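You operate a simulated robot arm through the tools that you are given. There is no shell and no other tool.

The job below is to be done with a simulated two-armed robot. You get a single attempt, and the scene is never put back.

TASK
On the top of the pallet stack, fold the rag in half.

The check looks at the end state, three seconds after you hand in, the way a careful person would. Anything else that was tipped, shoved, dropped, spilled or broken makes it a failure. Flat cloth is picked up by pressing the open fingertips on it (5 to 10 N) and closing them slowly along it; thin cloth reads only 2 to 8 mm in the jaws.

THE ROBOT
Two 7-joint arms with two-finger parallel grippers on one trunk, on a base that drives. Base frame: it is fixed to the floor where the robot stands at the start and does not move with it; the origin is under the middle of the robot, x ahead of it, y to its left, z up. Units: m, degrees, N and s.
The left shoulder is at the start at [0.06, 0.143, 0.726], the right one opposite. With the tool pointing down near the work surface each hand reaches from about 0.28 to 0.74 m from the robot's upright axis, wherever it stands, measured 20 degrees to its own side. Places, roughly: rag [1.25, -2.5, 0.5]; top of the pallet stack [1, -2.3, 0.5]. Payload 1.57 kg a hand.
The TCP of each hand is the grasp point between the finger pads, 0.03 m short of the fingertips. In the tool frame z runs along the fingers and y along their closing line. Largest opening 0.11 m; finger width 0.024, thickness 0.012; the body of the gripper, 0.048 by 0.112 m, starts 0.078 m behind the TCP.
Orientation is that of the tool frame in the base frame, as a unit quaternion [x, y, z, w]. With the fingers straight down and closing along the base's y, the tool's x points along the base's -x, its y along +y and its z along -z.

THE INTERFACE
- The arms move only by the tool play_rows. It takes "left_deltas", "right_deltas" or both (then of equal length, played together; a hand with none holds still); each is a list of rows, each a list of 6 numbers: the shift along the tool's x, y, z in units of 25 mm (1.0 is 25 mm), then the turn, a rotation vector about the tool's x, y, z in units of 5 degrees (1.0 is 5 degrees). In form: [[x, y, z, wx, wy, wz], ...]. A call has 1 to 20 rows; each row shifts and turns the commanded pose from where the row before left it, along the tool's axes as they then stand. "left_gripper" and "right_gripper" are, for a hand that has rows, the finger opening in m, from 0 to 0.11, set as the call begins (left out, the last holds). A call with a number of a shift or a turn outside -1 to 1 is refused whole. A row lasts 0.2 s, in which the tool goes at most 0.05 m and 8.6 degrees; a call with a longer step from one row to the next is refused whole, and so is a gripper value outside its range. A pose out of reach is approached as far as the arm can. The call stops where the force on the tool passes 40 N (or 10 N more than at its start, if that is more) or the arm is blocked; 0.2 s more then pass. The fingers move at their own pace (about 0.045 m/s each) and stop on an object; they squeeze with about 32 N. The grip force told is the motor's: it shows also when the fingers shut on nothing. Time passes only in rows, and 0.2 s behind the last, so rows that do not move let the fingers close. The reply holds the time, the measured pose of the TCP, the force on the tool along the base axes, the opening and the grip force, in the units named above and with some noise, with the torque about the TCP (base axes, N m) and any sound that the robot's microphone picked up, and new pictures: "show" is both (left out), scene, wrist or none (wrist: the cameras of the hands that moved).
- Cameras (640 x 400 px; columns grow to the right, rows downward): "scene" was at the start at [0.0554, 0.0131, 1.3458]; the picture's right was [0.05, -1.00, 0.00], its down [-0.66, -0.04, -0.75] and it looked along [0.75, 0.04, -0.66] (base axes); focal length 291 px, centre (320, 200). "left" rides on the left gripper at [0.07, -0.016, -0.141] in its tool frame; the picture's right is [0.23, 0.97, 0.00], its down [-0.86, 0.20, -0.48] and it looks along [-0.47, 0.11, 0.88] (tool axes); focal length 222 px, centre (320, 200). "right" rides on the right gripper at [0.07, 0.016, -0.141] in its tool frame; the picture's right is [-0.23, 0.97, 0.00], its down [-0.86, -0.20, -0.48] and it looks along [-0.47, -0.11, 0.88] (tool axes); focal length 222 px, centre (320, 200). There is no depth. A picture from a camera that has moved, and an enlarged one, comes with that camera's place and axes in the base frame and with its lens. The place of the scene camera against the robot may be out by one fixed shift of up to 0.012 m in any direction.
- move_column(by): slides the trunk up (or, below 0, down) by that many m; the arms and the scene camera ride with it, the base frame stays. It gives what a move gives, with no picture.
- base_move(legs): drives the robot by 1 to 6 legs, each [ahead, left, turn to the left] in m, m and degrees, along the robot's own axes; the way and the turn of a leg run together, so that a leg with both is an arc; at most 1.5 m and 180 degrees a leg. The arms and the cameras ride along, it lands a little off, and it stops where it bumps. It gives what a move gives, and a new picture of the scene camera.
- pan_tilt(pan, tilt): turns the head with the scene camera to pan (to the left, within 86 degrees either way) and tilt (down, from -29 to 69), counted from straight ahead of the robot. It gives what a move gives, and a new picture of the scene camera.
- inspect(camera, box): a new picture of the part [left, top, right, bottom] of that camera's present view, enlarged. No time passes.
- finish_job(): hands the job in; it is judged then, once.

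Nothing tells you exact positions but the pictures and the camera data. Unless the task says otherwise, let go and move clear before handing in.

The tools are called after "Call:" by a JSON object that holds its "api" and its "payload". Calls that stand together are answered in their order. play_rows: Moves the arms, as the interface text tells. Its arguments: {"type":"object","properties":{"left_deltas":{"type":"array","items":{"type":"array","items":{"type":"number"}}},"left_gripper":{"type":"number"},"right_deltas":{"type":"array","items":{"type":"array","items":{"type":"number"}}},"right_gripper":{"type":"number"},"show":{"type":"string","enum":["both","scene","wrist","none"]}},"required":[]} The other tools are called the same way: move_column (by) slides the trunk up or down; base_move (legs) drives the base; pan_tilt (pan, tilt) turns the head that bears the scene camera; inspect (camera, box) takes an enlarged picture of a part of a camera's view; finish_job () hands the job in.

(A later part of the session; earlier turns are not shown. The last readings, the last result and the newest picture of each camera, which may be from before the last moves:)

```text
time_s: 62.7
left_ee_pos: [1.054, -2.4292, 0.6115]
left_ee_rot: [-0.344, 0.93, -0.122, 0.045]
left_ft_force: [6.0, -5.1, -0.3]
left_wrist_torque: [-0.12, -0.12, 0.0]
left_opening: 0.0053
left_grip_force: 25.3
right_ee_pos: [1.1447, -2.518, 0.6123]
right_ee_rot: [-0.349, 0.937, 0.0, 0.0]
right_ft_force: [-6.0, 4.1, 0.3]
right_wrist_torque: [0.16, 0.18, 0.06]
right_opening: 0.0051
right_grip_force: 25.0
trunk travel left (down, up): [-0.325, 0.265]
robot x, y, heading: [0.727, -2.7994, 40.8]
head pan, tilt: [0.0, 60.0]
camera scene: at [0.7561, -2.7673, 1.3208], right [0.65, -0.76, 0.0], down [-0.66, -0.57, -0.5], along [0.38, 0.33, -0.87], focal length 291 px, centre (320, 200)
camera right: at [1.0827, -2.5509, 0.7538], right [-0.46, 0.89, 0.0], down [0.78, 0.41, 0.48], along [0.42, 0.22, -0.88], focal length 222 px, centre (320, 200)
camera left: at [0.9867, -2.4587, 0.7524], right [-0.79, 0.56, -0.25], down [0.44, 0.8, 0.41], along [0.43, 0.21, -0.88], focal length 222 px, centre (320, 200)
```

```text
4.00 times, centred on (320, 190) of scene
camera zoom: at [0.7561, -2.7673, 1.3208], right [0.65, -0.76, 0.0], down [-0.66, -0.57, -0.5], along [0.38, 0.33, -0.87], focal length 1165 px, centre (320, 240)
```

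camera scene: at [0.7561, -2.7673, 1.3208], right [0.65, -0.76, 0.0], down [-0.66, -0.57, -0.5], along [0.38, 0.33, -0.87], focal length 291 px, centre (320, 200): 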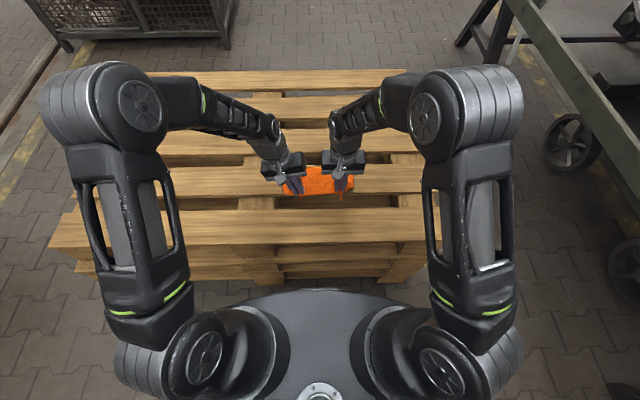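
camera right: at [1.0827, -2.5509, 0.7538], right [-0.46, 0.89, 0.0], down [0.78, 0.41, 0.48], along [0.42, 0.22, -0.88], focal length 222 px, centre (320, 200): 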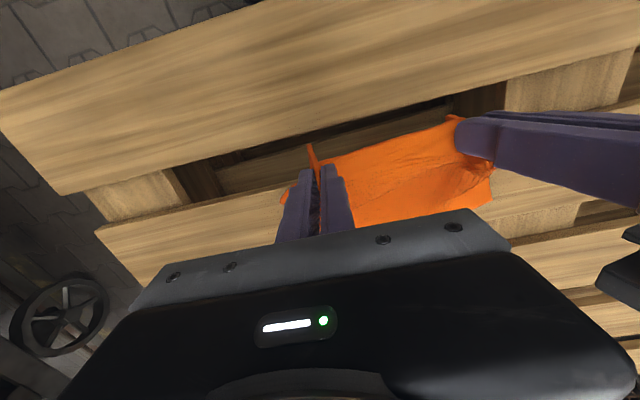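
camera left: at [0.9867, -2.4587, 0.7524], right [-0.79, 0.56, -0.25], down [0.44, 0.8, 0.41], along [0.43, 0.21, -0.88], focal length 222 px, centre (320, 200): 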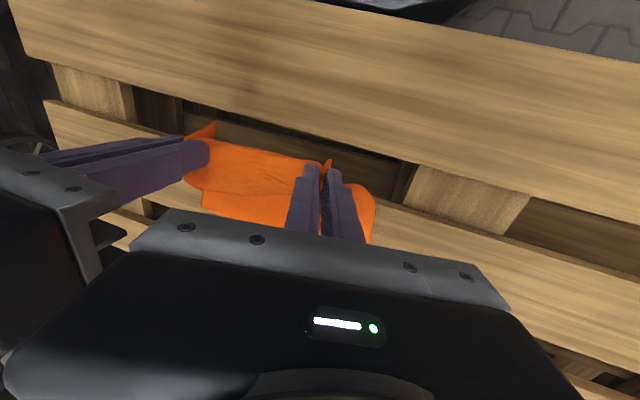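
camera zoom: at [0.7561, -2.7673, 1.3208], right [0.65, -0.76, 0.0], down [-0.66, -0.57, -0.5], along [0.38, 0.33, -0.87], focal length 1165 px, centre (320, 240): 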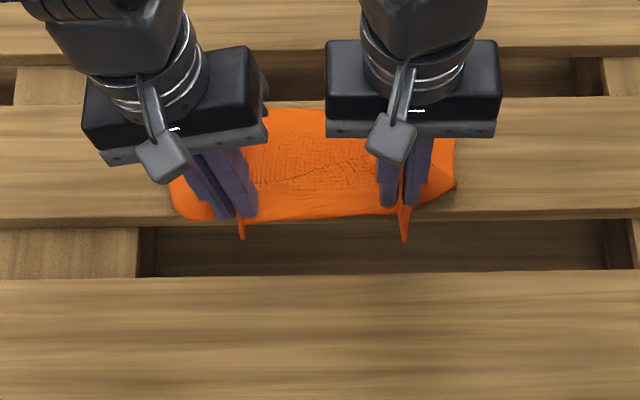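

The edge is standing over the second slat with the far half lying still. The cloth between the hands is taut at about 8 N, so I'll bring the hands in a touch and carry the edge past the top of the arc.

Call:
{"api": "play_rows", "payload": {"left_deltas": [[-0.283, -0.04, -0.07, 0, 0, 0], [-0.283, -0.04, -0.07, 0, 0, 0], [-0.283, -0.04, -0.07, 0, 0, 0], [-0.283, -0.033, -0.07, 0, 0, 0], [-0.283, -0.033, -0.07, 0, 0, 0], [-0.283, -0.033, -0.07, 0, 0, 0], [-0.283, 0.02, 0.073, 0, 0, 0], [-0.283, 0.02, 0.073, 0, 0, 0], [-0.283, 0.02, 0.073, 0, 0, 0], [0, 0, 0, 0, 0, 0]], "right_deltas": [[-0.283, 0.02, -0.075, 0, 0, 0], [-0.283, 0.02, -0.075, 0, 0, 0], [-0.283, 0.02, -0.075, 0, 0, 0], [-0.283, 0.013, -0.075, 0, 0, 0], [-0.283, 0.013, -0.075, 0, 0, 0], [-0.283, 0.013, -0.075, 0, 0, 0], [-0.283, 0, 0.075, 0, 0, 0], [-0.283, 0, 0.075, 0, 0, 0], [-0.283, 0, 0.075, 0, 0, 0], [0, 0, 0, 0, 0, 0]], "show": "both"}}

Call:
{"api": "inspect", "payload": {"camera": "scene", "box": [240, 140, 400, 240]}}

```text
time_s: 64.9
left_ee_pos: [1.1042, -2.3899, 0.62]
left_ee_rot: [-0.345, 0.93, -0.122, 0.045]
left_ft_force: [2.7, -2.1, -1.1]
left_wrist_torque: [0.0, -0.02, 0.01]
left_opening: 0.0051
left_grip_force: 25.7
right_ee_pos: [1.1941, -2.4744, 0.6179]
right_ee_rot: [-0.349, 0.937, 0.0, 0.0]
right_ft_force: [-2.8, 1.8, 0.1]
right_wrist_torque: [0.05, 0.06, 0.02]
right_opening: 0.0047
right_grip_force: 25.4
trunk travel left (down, up): [-0.325, 0.265]
robot x, y, heading: [0.7269, -2.7997, 40.7]
head pan, tilt: [0.0, 60.0]
camera scene: at [0.7561, -2.7673, 1.3208], right [0.65, -0.76, 0.0], down [-0.66, -0.57, -0.5], along [0.38, 0.33, -0.87], focal length 291 px, centre (320, 200)
camera right: at [1.1304, -2.5082, 0.7594], right [-0.46, 0.89, 0.0], down [0.78, 0.41, 0.48], along [0.42, 0.22, -0.88], focal length 222 px, centre (320, 200)
camera left: at [1.0353, -2.4185, 0.7588], right [-0.79, 0.56, -0.25], down [0.44, 0.8, 0.41], along [0.43, 0.21, -0.88], focal length 222 px, centre (320, 200)
```

scene: 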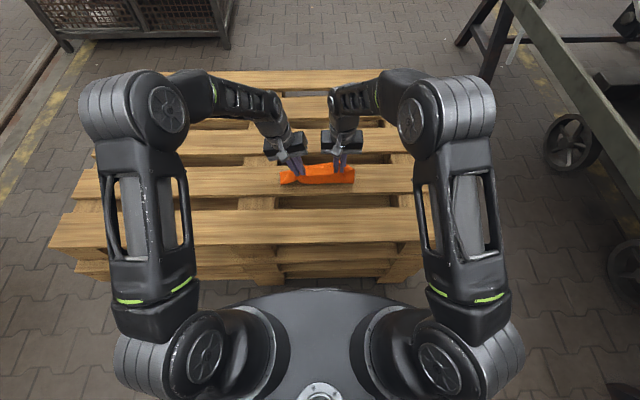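
right: 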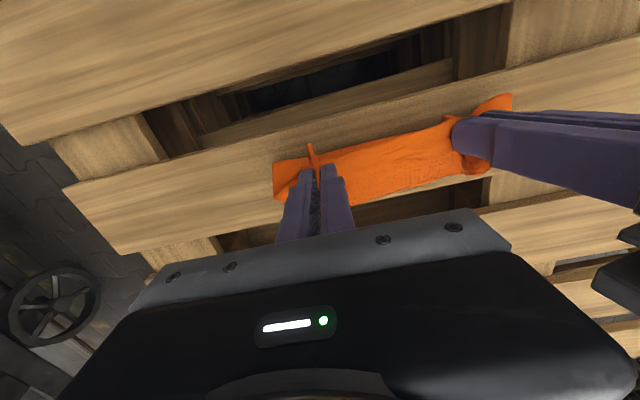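
left: 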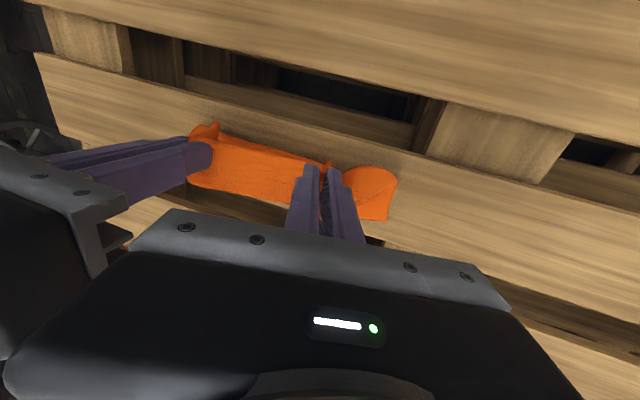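

```text
4.00 times, centred on (320, 190) of scene
camera zoom: at [0.7561, -2.7673, 1.3208], right [0.65, -0.76, 0.0], down [-0.66, -0.57, -0.5], along [0.38, 0.33, -0.87], focal length 1165 px, centre (320, 240)
```

zoom: 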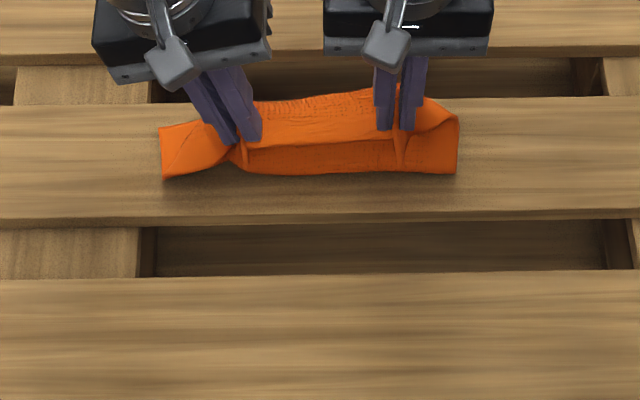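

The cloth is doubled up over the second slat. I want a closer look at how the held edge and the fold lie.

Call:
{"api": "inspect", "payload": {"camera": "scene", "box": [272, 155, 364, 193]}}

Call:
{"api": "inspect", "payload": {"camera": "right", "box": [250, 80, 530, 255]}}

Call:
{"api": "inspect", "payload": {"camera": "left", "box": [170, 100, 420, 256]}}

```text
6.96 times, centred on (318, 174) of scene
camera zoom: at [0.7561, -2.7673, 1.3208], right [0.65, -0.76, 0.0], down [-0.66, -0.57, -0.5], along [0.38, 0.33, -0.87], focal length 2025 px, centre (334, 381)
```

zoom: 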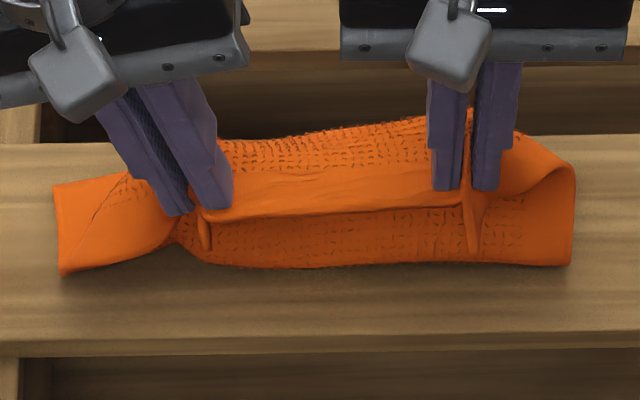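

```text
2.29 times, centred on (390, 168) of right
camera zoom: at [1.1304, -2.5082, 0.7594], right [-0.46, 0.89, 0.0], down [0.78, 0.41, 0.48], along [0.42, 0.22, -0.88], focal length 508 px, centre (160, 274)
```

zoom: 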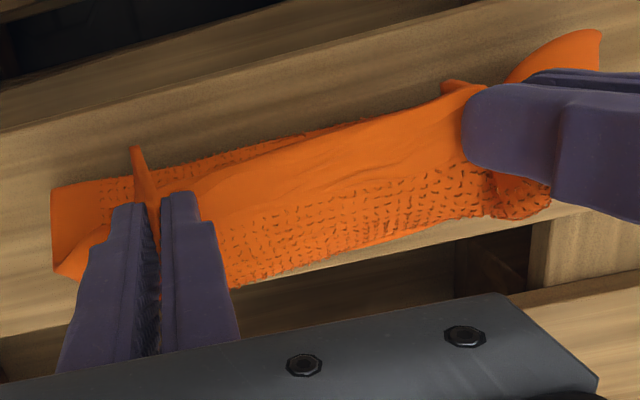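

```text
2.56 times, centred on (295, 178) of left
camera zoom: at [1.0353, -2.4185, 0.7588], right [-0.79, 0.56, -0.25], down [0.44, 0.8, 0.41], along [0.43, 0.21, -0.88], focal length 569 px, centre (384, 256)
```

zoom: 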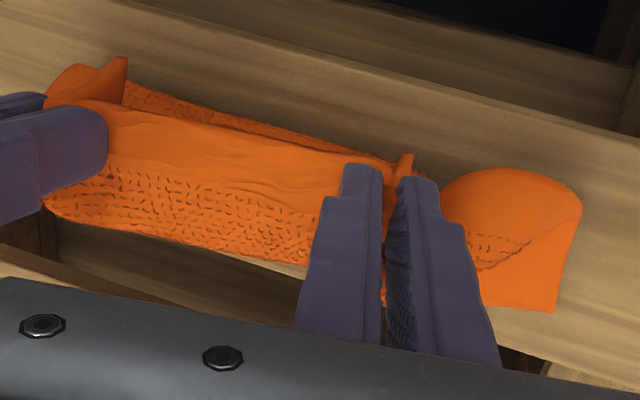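

The held strip has not flipped over, since the fingers point straight down. I'll pitch both hands about their fingertips so the fingers lean back toward the robot, which starts turning the strip over before I lower it.

Call:
{"api": "play_rows", "payload": {"left_deltas": [[-0.105, 0, 0, 0, 1, 0], [-0.105, 0, 0, 0, 1, 0], [-0.105, 0, 0, 0, 1, 0], [-0.105, 0, 0, 0, 1, 0], [-0.105, 0, 0, 0, 1, 0], [-0.105, 0, 0, 0, 1, 0], [0, 0, 0, 0, 0, 0]], "right_deltas": [[-0.105, 0, 0, 0, 1, 0], [-0.105, 0, 0, 0, 1, 0], [-0.105, 0, 0, 0, 1, 0], [-0.105, 0, 0, 0, 1, 0], [-0.105, 0, 0, 0, 1, 0], [-0.105, 0, 0, 0, 1, 0], [0, 0, 0, 0, 0, 0]], "show": "both"}}

Call:
{"api": "inspect", "payload": {"camera": "scene", "box": [262, 150, 374, 200]}}

```text
time_s: 66.5
left_ee_pos: [1.1115, -2.3836, 0.6153]
left_ee_rot: [-0.315, 0.92, -0.188, -0.137]
left_ft_force: [2.1, -1.9, -0.9]
left_wrist_torque: [-0.01, -0.05, 0.06]
left_opening: 0.0054
left_grip_force: 25.6
left hand out of reach, approached as far as the arm can: row 6
right_ee_pos: [1.1997, -2.4695, 0.6168]
right_ee_rot: [-0.345, 0.926, -0.054, -0.143]
right_ft_force: [-2.8, 3.0, -0.1]
right_wrist_torque: [0.06, 0.07, -0.02]
right_opening: 0.0045
right_grip_force: 25.0
right hand out of reach, approached as far as the arm can: row 5, 6
trunk travel left (down, up): [-0.325, 0.265]
robot x, y, heading: [0.7282, -2.8013, 40.8]
head pan, tilt: [0.0, 60.0]
camera scene: at [0.7561, -2.7673, 1.3208], right [0.65, -0.76, 0.0], down [-0.66, -0.57, -0.5], along [0.38, 0.33, -0.87], focal length 291 px, centre (320, 200)
camera right: at [1.172, -2.4724, 0.7725], right [-0.47, 0.88, -0.07], down [0.86, 0.48, 0.2], along [0.21, 0.04, -0.98], focal length 222 px, centre (320, 200)
camera left: at [1.0868, -2.3693, 0.7729], right [-0.79, 0.59, -0.17], down [0.59, 0.8, 0.06], along [0.17, -0.05, -0.98], focal length 222 px, centre (320, 200)
```

scene: 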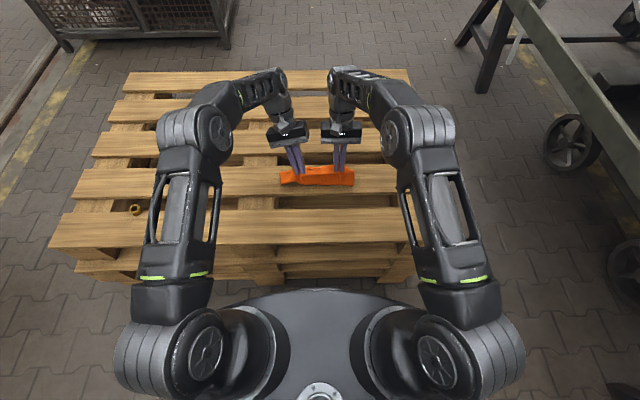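
right: 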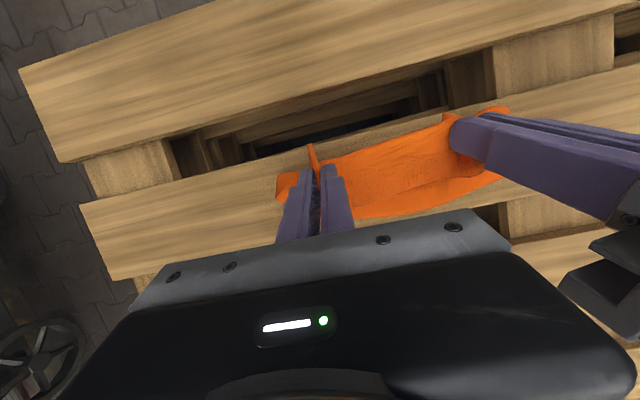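
left: 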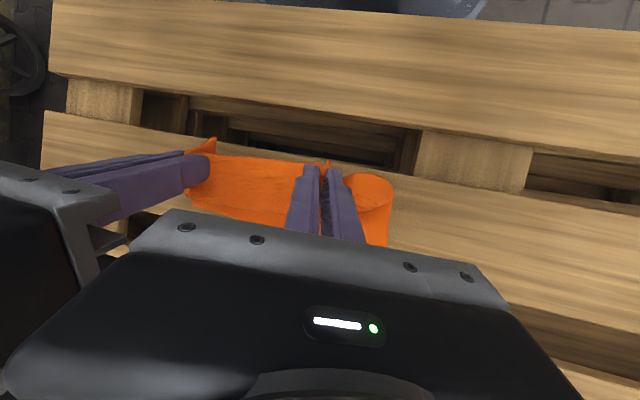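

```text
5.71 times, centred on (318, 175) of scene
camera zoom: at [0.7561, -2.7673, 1.3208], right [0.65, -0.76, 0.0], down [-0.66, -0.57, -0.5], along [0.38, 0.33, -0.87], focal length 1664 px, centre (331, 343)
```

zoom: 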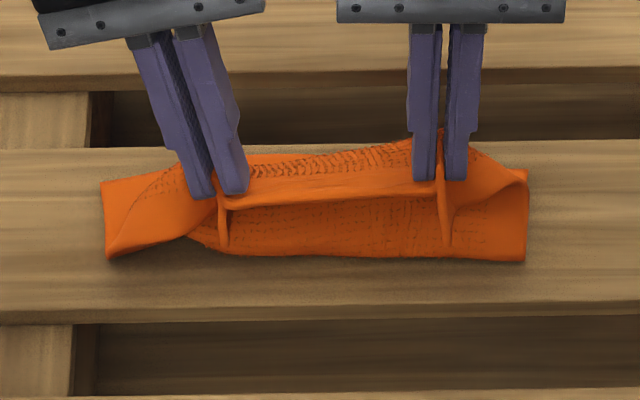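

The arms reached their limit at about 18 degrees of pitch, which still helps. I'll now lower both hands straight down in small steps so the slack rolls the fold back toward the robot.

Call:
{"api": "play_rows", "payload": {"left_deltas": [[-0.157, 0.104, 0.353, 0, 0, 0], [0, 0, 0, 0, 0, 0]], "right_deltas": [[-0.163, 0, 0.366, 0, 0, 0], [0, 0, 0, 0, 0, 0]], "show": "none"}}

```text
time_s: 67.1
left_ee_pos: [1.1122, -2.3816, 0.6069]
left_ee_rot: [-0.314, 0.92, -0.188, -0.137]
left_ft_force: [4.3, -2.5, -0.2]
left_wrist_torque: [-0.06, -0.06, 0.12]
left_opening: 0.0056
left_grip_force: 25.8
right_ee_pos: [1.2022, -2.4658, 0.6068]
right_ee_rot: [-0.345, 0.926, -0.053, -0.143]
right_ft_force: [-4.0, 2.3, 0.8]
right_wrist_torque: [0.1, 0.1, -0.03]
right_opening: 0.0049
right_grip_force: 24.9
trunk travel left (down, up): [-0.325, 0.265]
robot x, y, heading: [0.7285, -2.798, 40.8]
head pan, tilt: [0.0, 60.0]
```

Call:
{"api": "play_rows", "payload": {"left_deltas": [[-0.121, 0.083, 0.284, 0, 0, 0], [-0.121, 0.083, 0.284, 0, 0, 0], [-0.121, 0.083, 0.284, 0, 0, 0], [-0.121, 0.083, 0.284, 0, 0, 0], [0, 0, 0, 0, 0, 0]], "right_deltas": [[-0.044, 0, 0.322, 0, 0, 0], [-0.044, 0, 0.322, 0, 0, 0], [-0.044, 0, 0.322, 0, 0, 0], [-0.044, 0, 0.322, 0, 0, 0], [0, 0, 0, 0, 0, 0]], "show": "wrist"}}

Call:
{"api": "inspect", "payload": {"camera": "scene", "box": [262, 150, 374, 200]}}

```text
time_s: 68.3
left_ee_pos: [1.112, -2.381, 0.5748]
left_ee_rot: [-0.315, 0.921, -0.187, -0.136]
left_ft_force: [3.5, -1.8, 0.8]
left_wrist_torque: [0.01, -0.04, 0.11]
left_opening: 0.0053
left_grip_force: 25.6
right_ee_pos: [1.1962, -2.4708, 0.5746]
right_ee_rot: [-0.345, 0.926, -0.053, -0.143]
right_ft_force: [-2.6, 2.7, 0.3]
right_wrist_torque: [0.08, 0.08, -0.01]
right_opening: 0.0045
right_grip_force: 25.3
trunk travel left (down, up): [-0.325, 0.265]
robot x, y, heading: [0.7278, -2.8022, 40.7]
head pan, tilt: [0.0, 60.0]
camera right: at [1.1703, -2.4731, 0.7299], right [-0.47, 0.88, -0.07], down [0.86, 0.48, 0.2], along [0.21, 0.04, -0.98], focal length 222 px, centre (320, 200)
camera left: at [1.0867, -2.3678, 0.7314], right [-0.79, 0.59, -0.17], down [0.59, 0.8, 0.06], along [0.17, -0.05, -0.98], focal length 222 px, centre (320, 200)
```

right: 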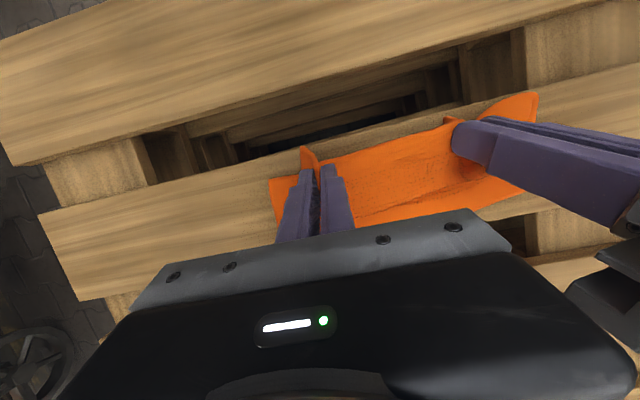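
left: 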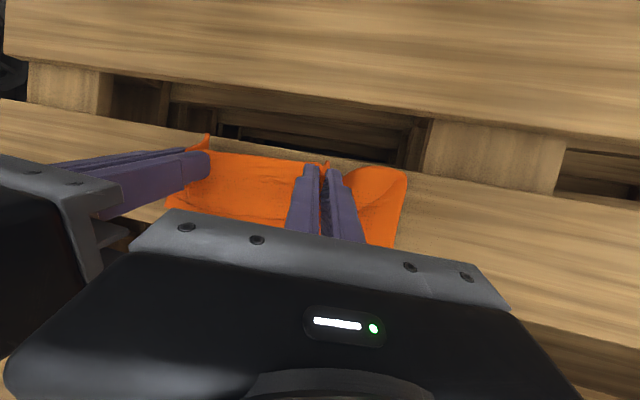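

```text
5.71 times, centred on (318, 175) of scene
camera zoom: at [0.7561, -2.7673, 1.3208], right [0.65, -0.76, 0.0], down [-0.66, -0.57, -0.5], along [0.38, 0.33, -0.87], focal length 1664 px, centre (331, 343)
```

zoom: 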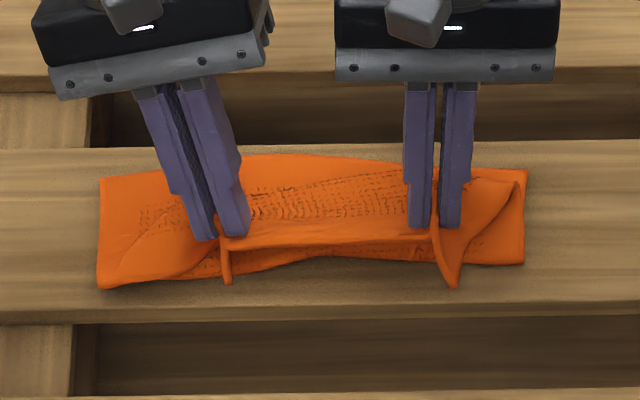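

Lowering rolls the fold back toward the robot as hoped (fold now at X about 0.55 to 0.565, far edge about 0.627). I'll lower another 2 cm.

Call:
{"api": "play_rows", "payload": {"left_deltas": [[-0.09, 0.083, 0.284, 0, 0, 0], [-0.09, 0.083, 0.284, 0, 0, 0], [-0.06, 0.05, 0.16, 0, 0, 0], [0, 0, 0, 0, 0, 0]], "right_deltas": [[-0.06, 0, 0.322, 0, 0, 0], [-0.06, 0, 0.322, 0, 0, 0], [-0.04, 0, 0.17, 0, 0, 0], [0, 0, 0, 0, 0, 0]], "show": "wrist"}}

Call:
{"api": "inspect", "payload": {"camera": "scene", "box": [262, 150, 374, 200]}}

```text
time_s: 69.3
left_ee_pos: [1.1106, -2.381, 0.555]
left_ee_rot: [-0.314, 0.92, -0.188, -0.137]
left_ft_force: [3.7, -3.3, 0.7]
left_wrist_torque: [-0.1, -0.08, 0.1]
left_opening: 0.0054
left_grip_force: 25.9
right_ee_pos: [1.1958, -2.4722, 0.5535]
right_ee_rot: [-0.344, 0.926, -0.053, -0.143]
right_ft_force: [-2.5, 3.4, 1.3]
right_wrist_torque: [0.09, 0.11, -0.03]
right_opening: 0.0048
right_grip_force: 25.3
trunk travel left (down, up): [-0.325, 0.265]
robot x, y, heading: [0.7273, -2.7991, 40.8]
head pan, tilt: [0.0, 60.0]
camera right: at [1.1687, -2.4753, 0.7086], right [-0.47, 0.88, -0.07], down [0.86, 0.48, 0.2], along [0.21, 0.04, -0.98], focal length 222 px, centre (320, 200)
camera left: at [1.0852, -2.369, 0.7112], right [-0.79, 0.59, -0.17], down [0.59, 0.8, 0.06], along [0.17, -0.05, -0.98], focal length 222 px, centre (320, 200)
```

right: 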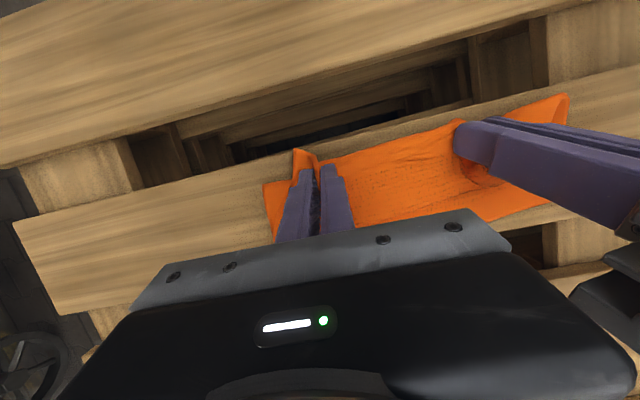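
left: 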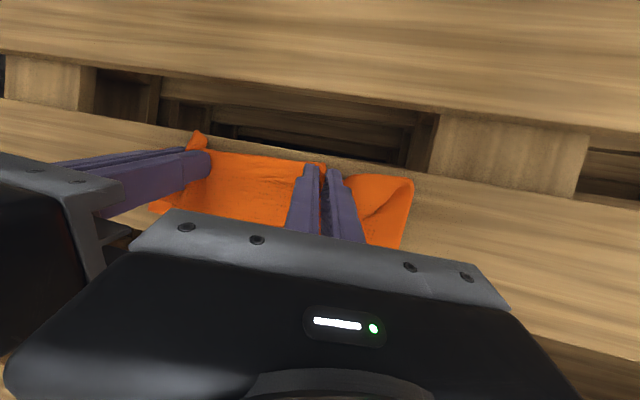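

```text
5.71 times, centred on (318, 175) of scene
camera zoom: at [0.756, -2.7674, 1.3208], right [0.65, -0.76, 0.0], down [-0.66, -0.57, -0.5], along [0.38, 0.33, -0.87], focal length 1664 px, centre (331, 343)
```

zoom: 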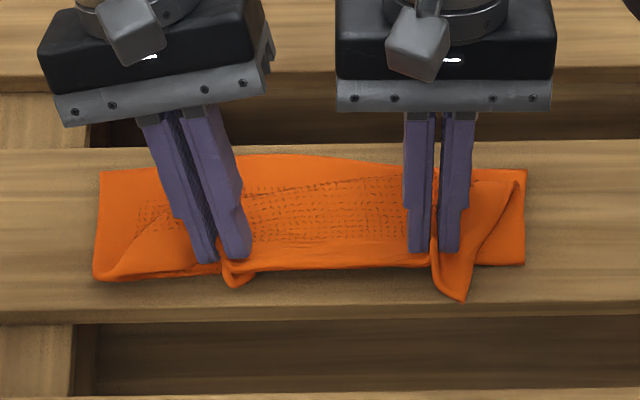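

The rag has bunched into a zigzag because the held strip never turned over; releasing here would not give a clean fold. I'll undo this by raising the edge, straightening the hands and laying the rag flat again. Then I'll fold the far edge toward the robot, where my hands can pitch forward naturally to turn it over.

Call:
{"api": "play_rows", "payload": {"left_deltas": [[0.146, -0.104, -0.379, 0, -0.66, 0], [0.146, -0.104, -0.379, 0, -0.66, 0], [0.146, -0.104, -0.379, 0, -0.66, 0], [0.146, -0.104, -0.379, 0, -0.66, 0], [0.146, -0.104, -0.379, 0, -0.66, 0], [0.146, -0.104, -0.379, 0, -0.66, 0], [0.146, -0.104, -0.379, 0, -0.66, 0], [0, 0, 0, 0, 0, 0]], "right_deltas": [[0.115, 0, -0.395, 0, -0.5, 0], [0.115, 0, -0.395, 0, -0.5, 0], [0.115, 0, -0.395, 0, -0.5, 0], [0.115, 0, -0.395, 0, -0.5, 0], [0.115, 0, -0.395, 0, -0.5, 0], [0.115, 0, -0.395, 0, -0.5, 0], [0.115, 0, -0.395, 0, -0.5, 0], [0, 0, 0, 0, 0, 0]], "show": "scene"}}

Call:
{"api": "inspect", "payload": {"camera": "scene", "box": [252, 140, 384, 210]}}

```text
time_s: 71.1
left_ee_pos: [1.1036, -2.3878, 0.6285]
left_ee_rot: [-0.346, 0.929, -0.119, 0.05]
left_ft_force: [3.2, -1.2, -0.4]
left_wrist_torque: [-0.05, 0.01, 0.01]
left_opening: 0.0054
left_grip_force: 25.5
right_ee_pos: [1.1909, -2.4773, 0.627]
right_ee_rot: [-0.349, 0.937, 0.0, 0.0]
right_ft_force: [-1.8, 1.9, -0.4]
right_wrist_torque: [0.03, 0.08, 0.0]
right_opening: 0.0051
right_grip_force: 24.9
trunk travel left (down, up): [-0.325, 0.265]
robot x, y, heading: [0.7278, -2.7985, 40.8]
head pan, tilt: [0.0, 60.0]
camera scene: at [0.7559, -2.7675, 1.3208], right [0.65, -0.76, 0.0], down [-0.66, -0.57, -0.5], along [0.38, 0.33, -0.87], focal length 291 px, centre (320, 200)
```

scene: 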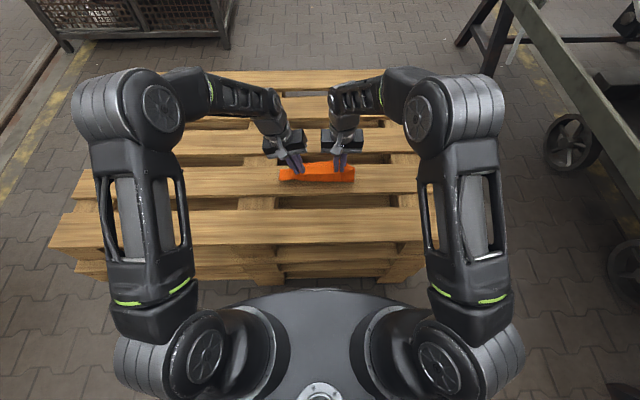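

```text
4.85 times, centred on (318, 175) of scene
camera zoom: at [0.7559, -2.7675, 1.3208], right [0.65, -0.76, 0.0], down [-0.66, -0.57, -0.5], along [0.38, 0.33, -0.87], focal length 1412 px, centre (330, 321)
```

zoom: 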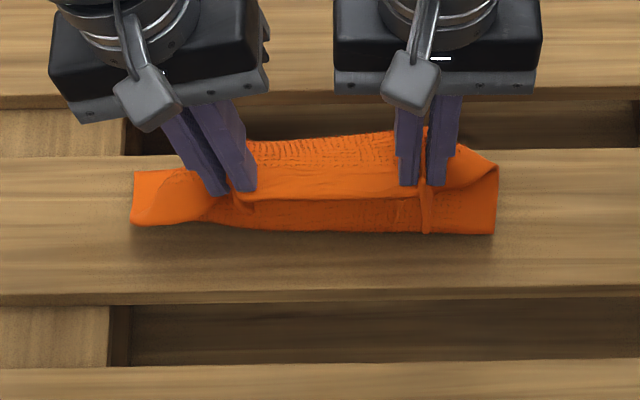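

The hands are straight again and the rag is still held. A simpler option is to lift the rag until it hangs, set its bottom edge down, lay the lower half going away from me, then bring the held edge back toward me on top. That way the held strip ends the right way round. I'll lift first.

Call:
{"api": "play_rows", "payload": {"left_deltas": [[0.127, -0.111, -0.413, 0, 0, 0], [0.127, -0.111, -0.413, 0, 0, 0], [0.127, -0.111, -0.413, 0, 0, 0], [0.127, -0.111, -0.413, 0, 0, 0], [0.127, -0.111, -0.413, 0, 0, 0], [0.127, -0.111, -0.413, 0, 0, 0], [0.127, -0.111, -0.413, 0, 0, 0], [0.127, -0.111, -0.413, 0, 0, 0], [0.127, -0.111, -0.413, 0, 0, 0], [0.127, -0.111, -0.413, 0, 0, 0], [0.127, -0.111, -0.413, 0, 0, 0], [0, 0, 0, 0, 0, 0], [0, 0, 0, 0, 0, 0]], "right_deltas": [[0.127, 0, -0.428, 0, 0, 0], [0.127, 0, -0.428, 0, 0, 0], [0.127, 0, -0.428, 0, 0, 0], [0.127, 0, -0.428, 0, 0, 0], [0.127, 0, -0.428, 0, 0, 0], [0.127, 0, -0.428, 0, 0, 0], [0.127, 0, -0.428, 0, 0, 0], [0.127, 0, -0.428, 0, 0, 0], [0.127, 0, -0.428, 0, 0, 0], [0.127, 0, -0.428, 0, 0, 0], [0.127, 0, -0.428, 0, 0, 0], [0, 0, 0, 0, 0, 0], [0, 0, 0, 0, 0, 0]], "show": "both"}}

Call:
{"api": "inspect", "payload": {"camera": "scene", "box": [252, 130, 384, 212]}}

```text
time_s: 73.9
left_ee_pos: [1.0762, -2.4126, 0.7447]
left_ee_rot: [-0.346, 0.929, -0.121, 0.051]
left_ft_force: [4.6, -3.3, -0.8]
left_wrist_torque: [-0.07, -0.07, -0.06]
left_opening: 0.0052
left_grip_force: 25.6
right_ee_pos: [1.1639, -2.5015, 0.7429]
right_ee_rot: [-0.348, 0.937, 0.001, 0.0]
right_ft_force: [-3.1, 3.7, 0.1]
right_wrist_torque: [0.05, 0.12, 0.01]
right_opening: 0.0047
right_grip_force: 25.6
trunk travel left (down, up): [-0.325, 0.265]
robot x, y, heading: [0.7246, -2.7983, 41.0]
head pan, tilt: [0.0, 60.0]
camera scene: at [0.7561, -2.7673, 1.3208], right [0.65, -0.76, 0.0], down [-0.66, -0.57, -0.5], along [0.38, 0.33, -0.87], focal length 291 px, centre (320, 200)
camera right: at [1.1022, -2.5339, 0.8837], right [-0.46, 0.89, 0.0], down [0.78, 0.41, 0.48], along [0.42, 0.22, -0.88], focal length 222 px, centre (320, 200)
camera left: at [1.0069, -2.4426, 0.8844], right [-0.79, 0.56, -0.25], down [0.44, 0.8, 0.42], along [0.44, 0.22, -0.87], focal length 222 px, centre (320, 200)
```

scene: 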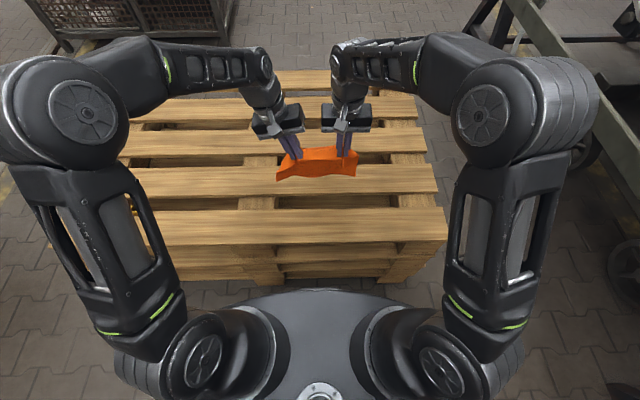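
right: 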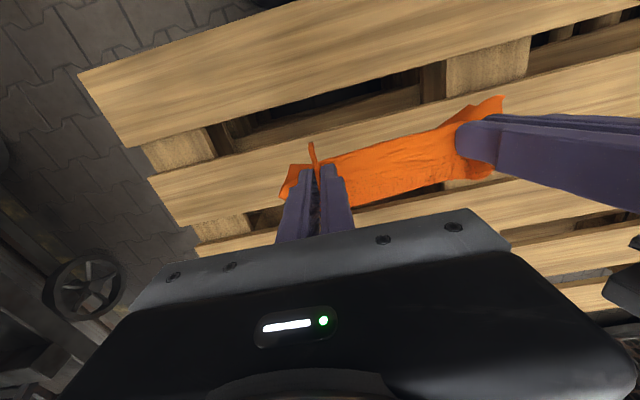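
left: 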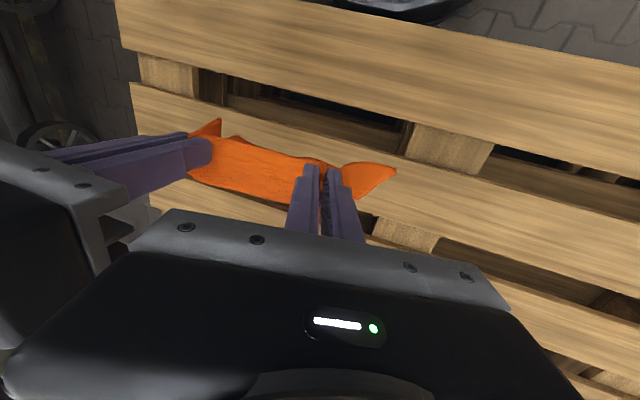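

```text
4.85 times, centred on (318, 171) of scene
camera zoom: at [0.7561, -2.7673, 1.3208], right [0.65, -0.76, 0.0], down [-0.66, -0.57, -0.5], along [0.38, 0.33, -0.87], focal length 1412 px, centre (330, 341)
```

zoom: 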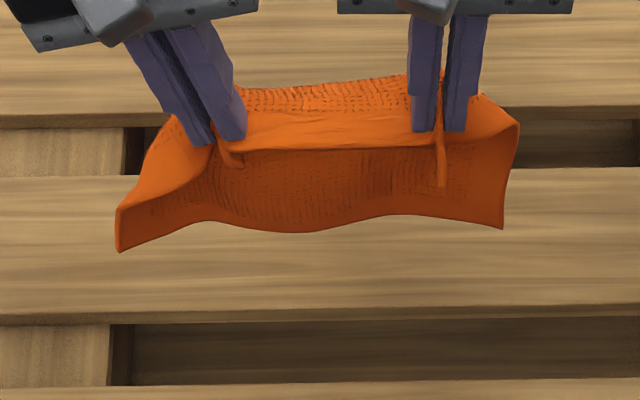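

The rag now hangs freely from both hands with its bottom edge just above the second slat. I'll set that bottom edge down near the slat's front side.

Call:
{"api": "play_rows", "payload": {"left_deltas": [[0.2, 0.0907, 0.338, 0, 0, 0], [0.2, 0.0907, 0.338, 0, 0, 0], [0.2, 0.0907, 0.338, 0, 0, 0], [0.2, 0.0907, 0.338, 0, 0, 0], [0, 0, 0, 0, 0, 0], [0, 0, 0, 0, 0, 0]], "right_deltas": [[0.2, 0, 0.35, 0, 0, 0], [0.2, 0, 0.35, 0, 0, 0], [0.2, 0, 0.35, 0, 0, 0], [0.2, 0, 0.35, 0, 0, 0], [0, 0, 0, 0, 0, 0], [0, 0, 0, 0, 0, 0]], "show": "scene"}}

Call:
{"api": "inspect", "payload": {"camera": "scene", "box": [252, 130, 384, 212]}}

Call:
{"api": "inspect", "payload": {"camera": "right", "box": [200, 60, 560, 285]}}

```text
time_s: 75.3
left_ee_pos: [1.0604, -2.4253, 0.7085]
left_ee_rot: [-0.346, 0.929, -0.121, 0.051]
left_ft_force: [2.2, -3.2, -0.6]
left_wrist_torque: [-0.04, -0.04, 0.0]
left_opening: 0.0053
left_grip_force: 25.1
right_ee_pos: [1.1495, -2.5125, 0.7068]
right_ee_rot: [-0.348, 0.937, -0.001, 0.0]
right_ft_force: [-2.4, 2.2, -1.1]
right_wrist_torque: [0.04, 0.12, 0.03]
right_opening: 0.0047
right_grip_force: 24.9
trunk travel left (down, up): [-0.325, 0.265]
robot x, y, heading: [0.7285, -2.7976, 41.2]
head pan, tilt: [0.0, 60.0]
camera scene: at [0.756, -2.7674, 1.3208], right [0.65, -0.76, 0.0], down [-0.66, -0.57, -0.5], along [0.38, 0.33, -0.87], focal length 291 px, centre (320, 200)
```

scene: 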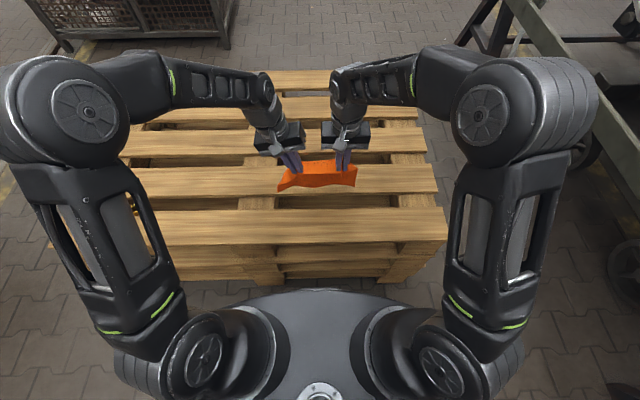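

```text
4.85 times, centred on (318, 171) of scene
camera zoom: at [0.756, -2.7674, 1.3208], right [0.65, -0.76, 0.0], down [-0.66, -0.57, -0.5], along [0.38, 0.33, -0.87], focal length 1412 px, centre (330, 341)
```

zoom: 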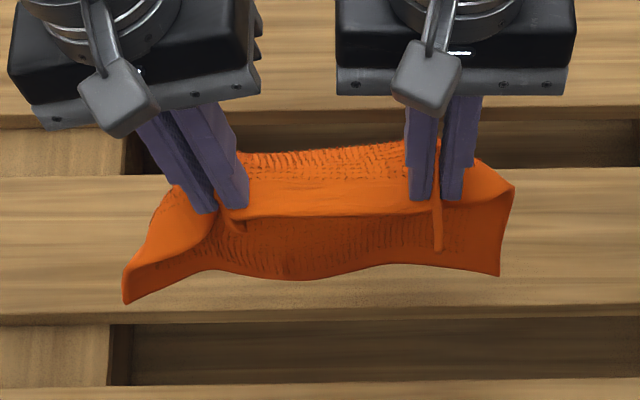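

```text
1.78 times, centred on (380, 172) of right
camera zoom: at [1.087, -2.5466, 0.8483], right [-0.46, 0.89, 0.0], down [0.78, 0.41, 0.48], along [0.42, 0.22, -0.88], focal length 395 px, centre (213, 249)
```

zoom: 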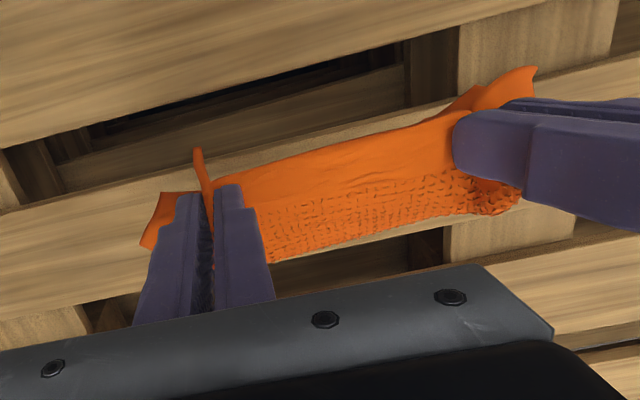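

The bottom edge is about at the slat, at X of 0.54 to 0.56. I'll start moving the hands forward while lowering, so the lower half trails and lies down behind them.

Call:
{"api": "play_rows", "payload": {"left_deltas": [[0, 0.104, 0.386, 0, 0, 0], [0, 0.104, 0.386, 0, 0, 0], [-0.35, 0.052, 0.193, 0, 0, 0], [-0.35, 0.052, 0.193, 0, 0, 0], [-0.35, 0.052, 0.193, 0, 0, 0], [-0.35, 0.052, 0.193, 0, 0, 0], [-0.35, 0.052, 0.193, 0, 0, 0], [-0.35, 0.052, 0.193, 0, 0, 0], [0, 0, 0, 0, 0, 0]], "right_deltas": [[0, 0, 0.4, 0, 0, 0], [0, 0, 0.4, 0, 0, 0], [-0.28, 0, 0.2, 0, 0, 0], [-0.28, 0, 0.2, 0, 0, 0], [-0.28, 0, 0.2, 0, 0, 0], [-0.28, 0, 0.2, 0, 0, 0], [-0.28, 0, 0.2, 0, 0, 0], [-0.28, 0, 0.2, 0, 0, 0], [0, 0, 0, 0, 0, 0]], "show": "wrist"}}

Call:
{"api": "inspect", "payload": {"camera": "scene", "box": [252, 130, 384, 212]}}

```text
time_s: 77.3
left_ee_pos: [1.1016, -2.3904, 0.6593]
left_ee_rot: [-0.346, 0.929, -0.12, 0.05]
left_ft_force: [1.8, -2.2, -0.7]
left_wrist_torque: [-0.02, -0.01, -0.05]
left_opening: 0.0051
left_grip_force: 25.9
right_ee_pos: [1.1801, -2.4859, 0.6569]
right_ee_rot: [-0.348, 0.937, 0.001, -0.001]
right_ft_force: [-1.0, 1.8, 0.3]
right_wrist_torque: [0.08, 0.09, 0.0]
right_opening: 0.0045
right_grip_force: 25.6
trunk travel left (down, up): [-0.325, 0.265]
robot x, y, heading: [0.7269, -2.8006, 40.7]
head pan, tilt: [0.0, 60.0]
camera right: at [1.1182, -2.5194, 0.798], right [-0.46, 0.89, 0.0], down [0.78, 0.41, 0.48], along [0.42, 0.22, -0.88], focal length 222 px, centre (320, 200)
camera left: at [1.0329, -2.4198, 0.7989], right [-0.79, 0.56, -0.25], down [0.44, 0.8, 0.42], along [0.44, 0.22, -0.87], focal length 222 px, centre (320, 200)
```

right: 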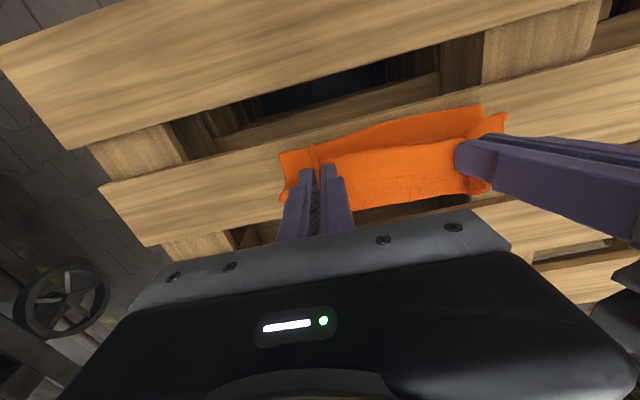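
left: 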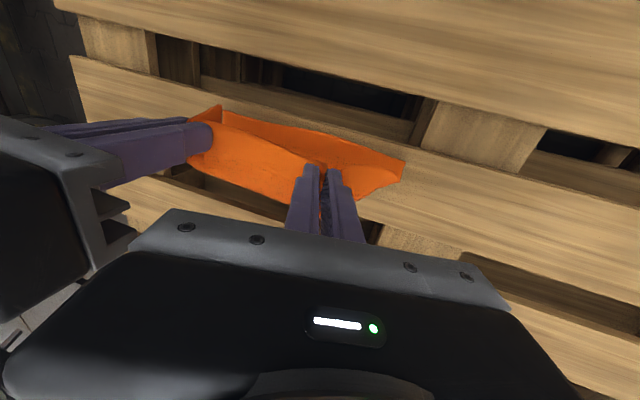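

```text
4.85 times, centred on (318, 171) of scene
camera zoom: at [0.7561, -2.7673, 1.3208], right [0.65, -0.76, 0.0], down [-0.66, -0.57, -0.5], along [0.38, 0.33, -0.87], focal length 1412 px, centre (330, 341)
```

zoom: 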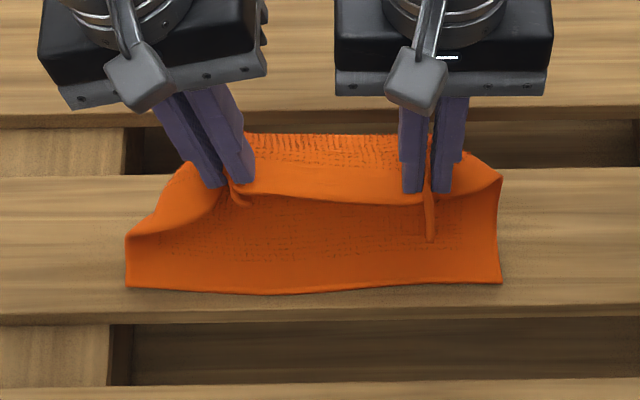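

This is working: the bottom edge stays put on the slat at X of about 0.553 while the hands move forward. I'll continue forward and down.

Call:
{"api": "play_rows", "payload": {"left_deltas": [[-0.3, 0.0325, 0.12, 0, 0, 0], [-0.3, 0.0325, 0.12, 0, 0, 0], [-0.3, 0.0325, 0.12, 0, 0, 0], [-0.3, 0.0325, 0.12, 0, 0, 0], [-0.3, 0.0325, 0.12, 0, 0, 0], [-0.3, 0.0325, 0.12, 0, 0, 0], [-0.3, 0.0325, 0.12, 0, 0, 0], [-0.3, 0.0325, 0.12, 0, 0, 0], [0, 0, 0, 0, 0, 0]], "right_deltas": [[-0.32, 0, 0.125, 0, 0, 0], [-0.32, 0, 0.125, 0, 0, 0], [-0.32, 0, 0.125, 0, 0, 0], [-0.32, 0, 0.125, 0, 0, 0], [-0.32, 0, 0.125, 0, 0, 0], [-0.32, 0, 0.125, 0, 0, 0], [-0.32, 0, 0.125, 0, 0, 0], [-0.32, 0, 0.125, 0, 0, 0], [0, 0, 0, 0, 0, 0]], "show": "wrist"}}

Call:
{"api": "inspect", "payload": {"camera": "scene", "box": [252, 130, 384, 212]}}

```text
time_s: 79.3
left_ee_pos: [1.1465, -2.3515, 0.6341]
left_ee_rot: [-0.346, 0.929, -0.12, 0.051]
left_ft_force: [1.0, -0.6, -1.3]
left_wrist_torque: [-0.01, 0.0, -0.05]
left_opening: 0.0057
left_grip_force: 25.1
right_ee_pos: [1.2284, -2.4433, 0.6322]
right_ee_rot: [-0.349, 0.937, -0.001, 0.001]
right_ft_force: [-0.8, 1.3, 0.2]
right_wrist_torque: [0.06, 0.04, 0.04]
right_opening: 0.0047
right_grip_force: 25.2
trunk travel left (down, up): [-0.325, 0.265]
robot x, y, heading: [0.7222, -2.8012, 40.7]
head pan, tilt: [0.0, 60.0]
camera right: at [1.1665, -2.4774, 0.7738], right [-0.46, 0.89, 0.0], down [0.78, 0.41, 0.48], along [0.42, 0.22, -0.88], focal length 222 px, centre (320, 200)
camera left: at [1.0785, -2.3814, 0.7743], right [-0.79, 0.56, -0.25], down [0.44, 0.8, 0.42], along [0.44, 0.22, -0.87], focal length 222 px, centre (320, 200)
```

right: 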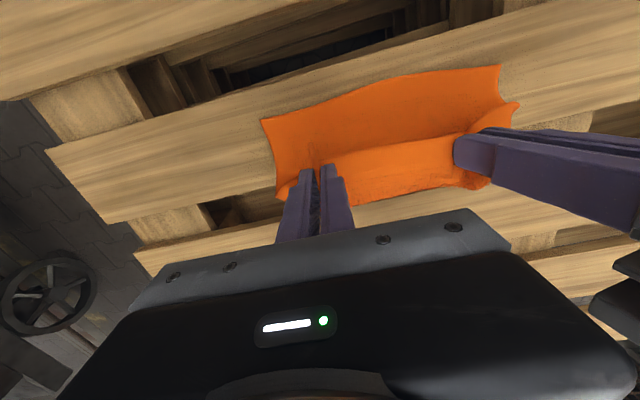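
left: 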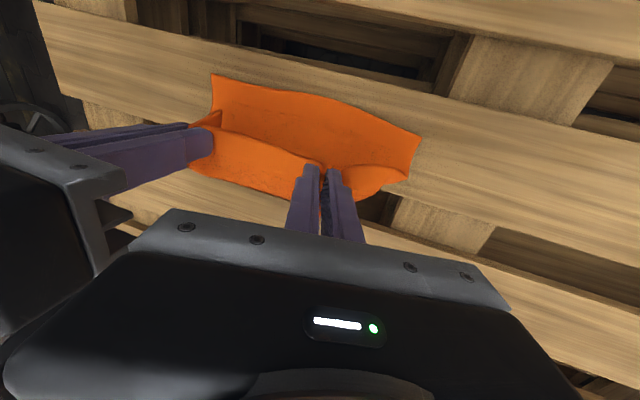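

```text
4.85 times, centred on (318, 171) of scene
camera zoom: at [0.7561, -2.7673, 1.3208], right [0.65, -0.76, 0.0], down [-0.66, -0.57, -0.5], along [0.38, 0.33, -0.87], focal length 1412 px, centre (330, 341)
```

zoom: 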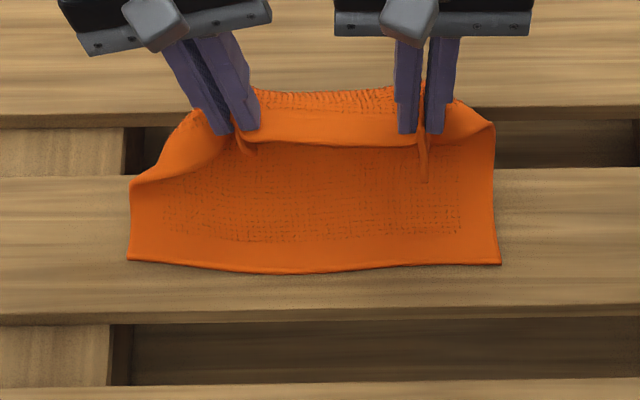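

The lower half now lies on the slat, edge toward me at X of about 0.57, and the held edge is above it in a clean C shape. I'll lower the hands with a slight backward motion to close the fold.

Call:
{"api": "play_rows", "payload": {"left_deltas": [[0.055, 0.084, 0.314, 0, 0, 0], [0.055, 0.084, 0.314, 0, 0, 0], [0.055, 0.084, 0.314, 0, 0, 0], [0.055, 0.084, 0.314, 0, 0, 0], [0.055, 0.084, 0.314, 0, 0, 0], [0.055, 0.084, 0.314, 0, 0, 0], [0, 0, 0, 0, 0, 0]], "right_deltas": [[0.055, 0, 0.325, 0, 0, 0], [0.055, 0, 0.325, 0, 0, 0], [0.055, 0, 0.325, 0, 0, 0], [0.055, 0, 0.325, 0, 0, 0], [0.055, 0, 0.325, 0, 0, 0], [0.055, 0, 0.325, 0, 0, 0], [0, 0, 0, 0, 0, 0]], "show": "wrist"}}

Call:
{"api": "inspect", "payload": {"camera": "scene", "box": [252, 130, 384, 212]}}

```text
time_s: 80.9
left_ee_pos: [1.1407, -2.3576, 0.5853]
left_ee_rot: [-0.345, 0.929, -0.12, 0.052]
left_ft_force: [1.6, -0.8, -0.7]
left_wrist_torque: [0.01, 0.01, -0.06]
left_opening: 0.0055
left_grip_force: 25.9
right_ee_pos: [1.2214, -2.4491, 0.5838]
right_ee_rot: [-0.348, 0.937, 0.0, 0.001]
right_ft_force: [-0.8, 0.6, 0.1]
right_wrist_torque: [0.0, 0.0, 0.02]
right_opening: 0.0047
right_grip_force: 25.1
trunk travel left (down, up): [-0.325, 0.265]
robot x, y, heading: [0.7262, -2.8024, 40.7]
head pan, tilt: [0.0, 60.0]
camera right: at [1.1601, -2.4824, 0.7249], right [-0.46, 0.89, 0.0], down [0.78, 0.41, 0.48], along [0.42, 0.22, -0.88], focal length 222 px, centre (320, 200)
camera left: at [1.0723, -2.3867, 0.7256], right [-0.79, 0.56, -0.25], down [0.44, 0.8, 0.42], along [0.44, 0.22, -0.87], focal length 222 px, centre (320, 200)
```

right: 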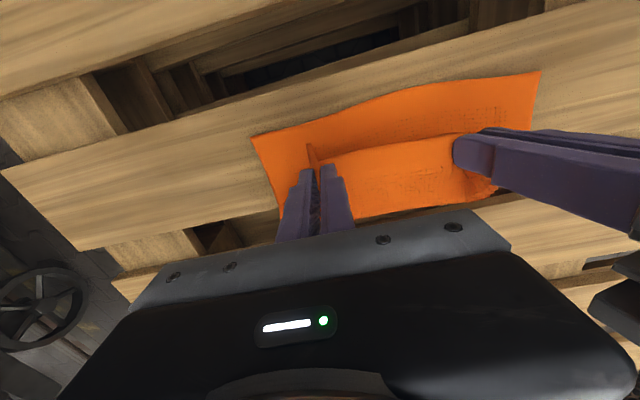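
left: 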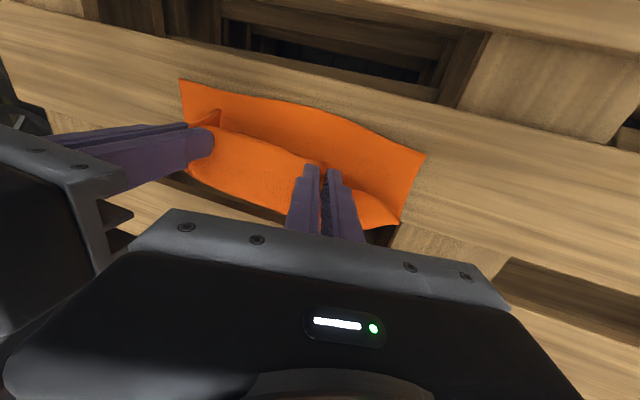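

```text
4.85 times, centred on (318, 171) of scene
camera zoom: at [0.7561, -2.7673, 1.3208], right [0.65, -0.76, 0.0], down [-0.66, -0.57, -0.5], along [0.38, 0.33, -0.87], focal length 1412 px, centre (330, 341)
```

zoom: 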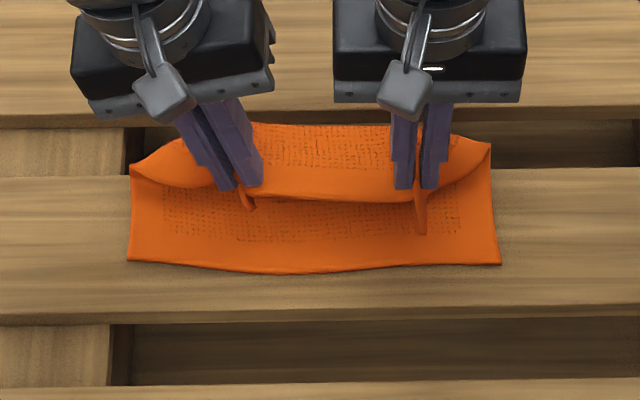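

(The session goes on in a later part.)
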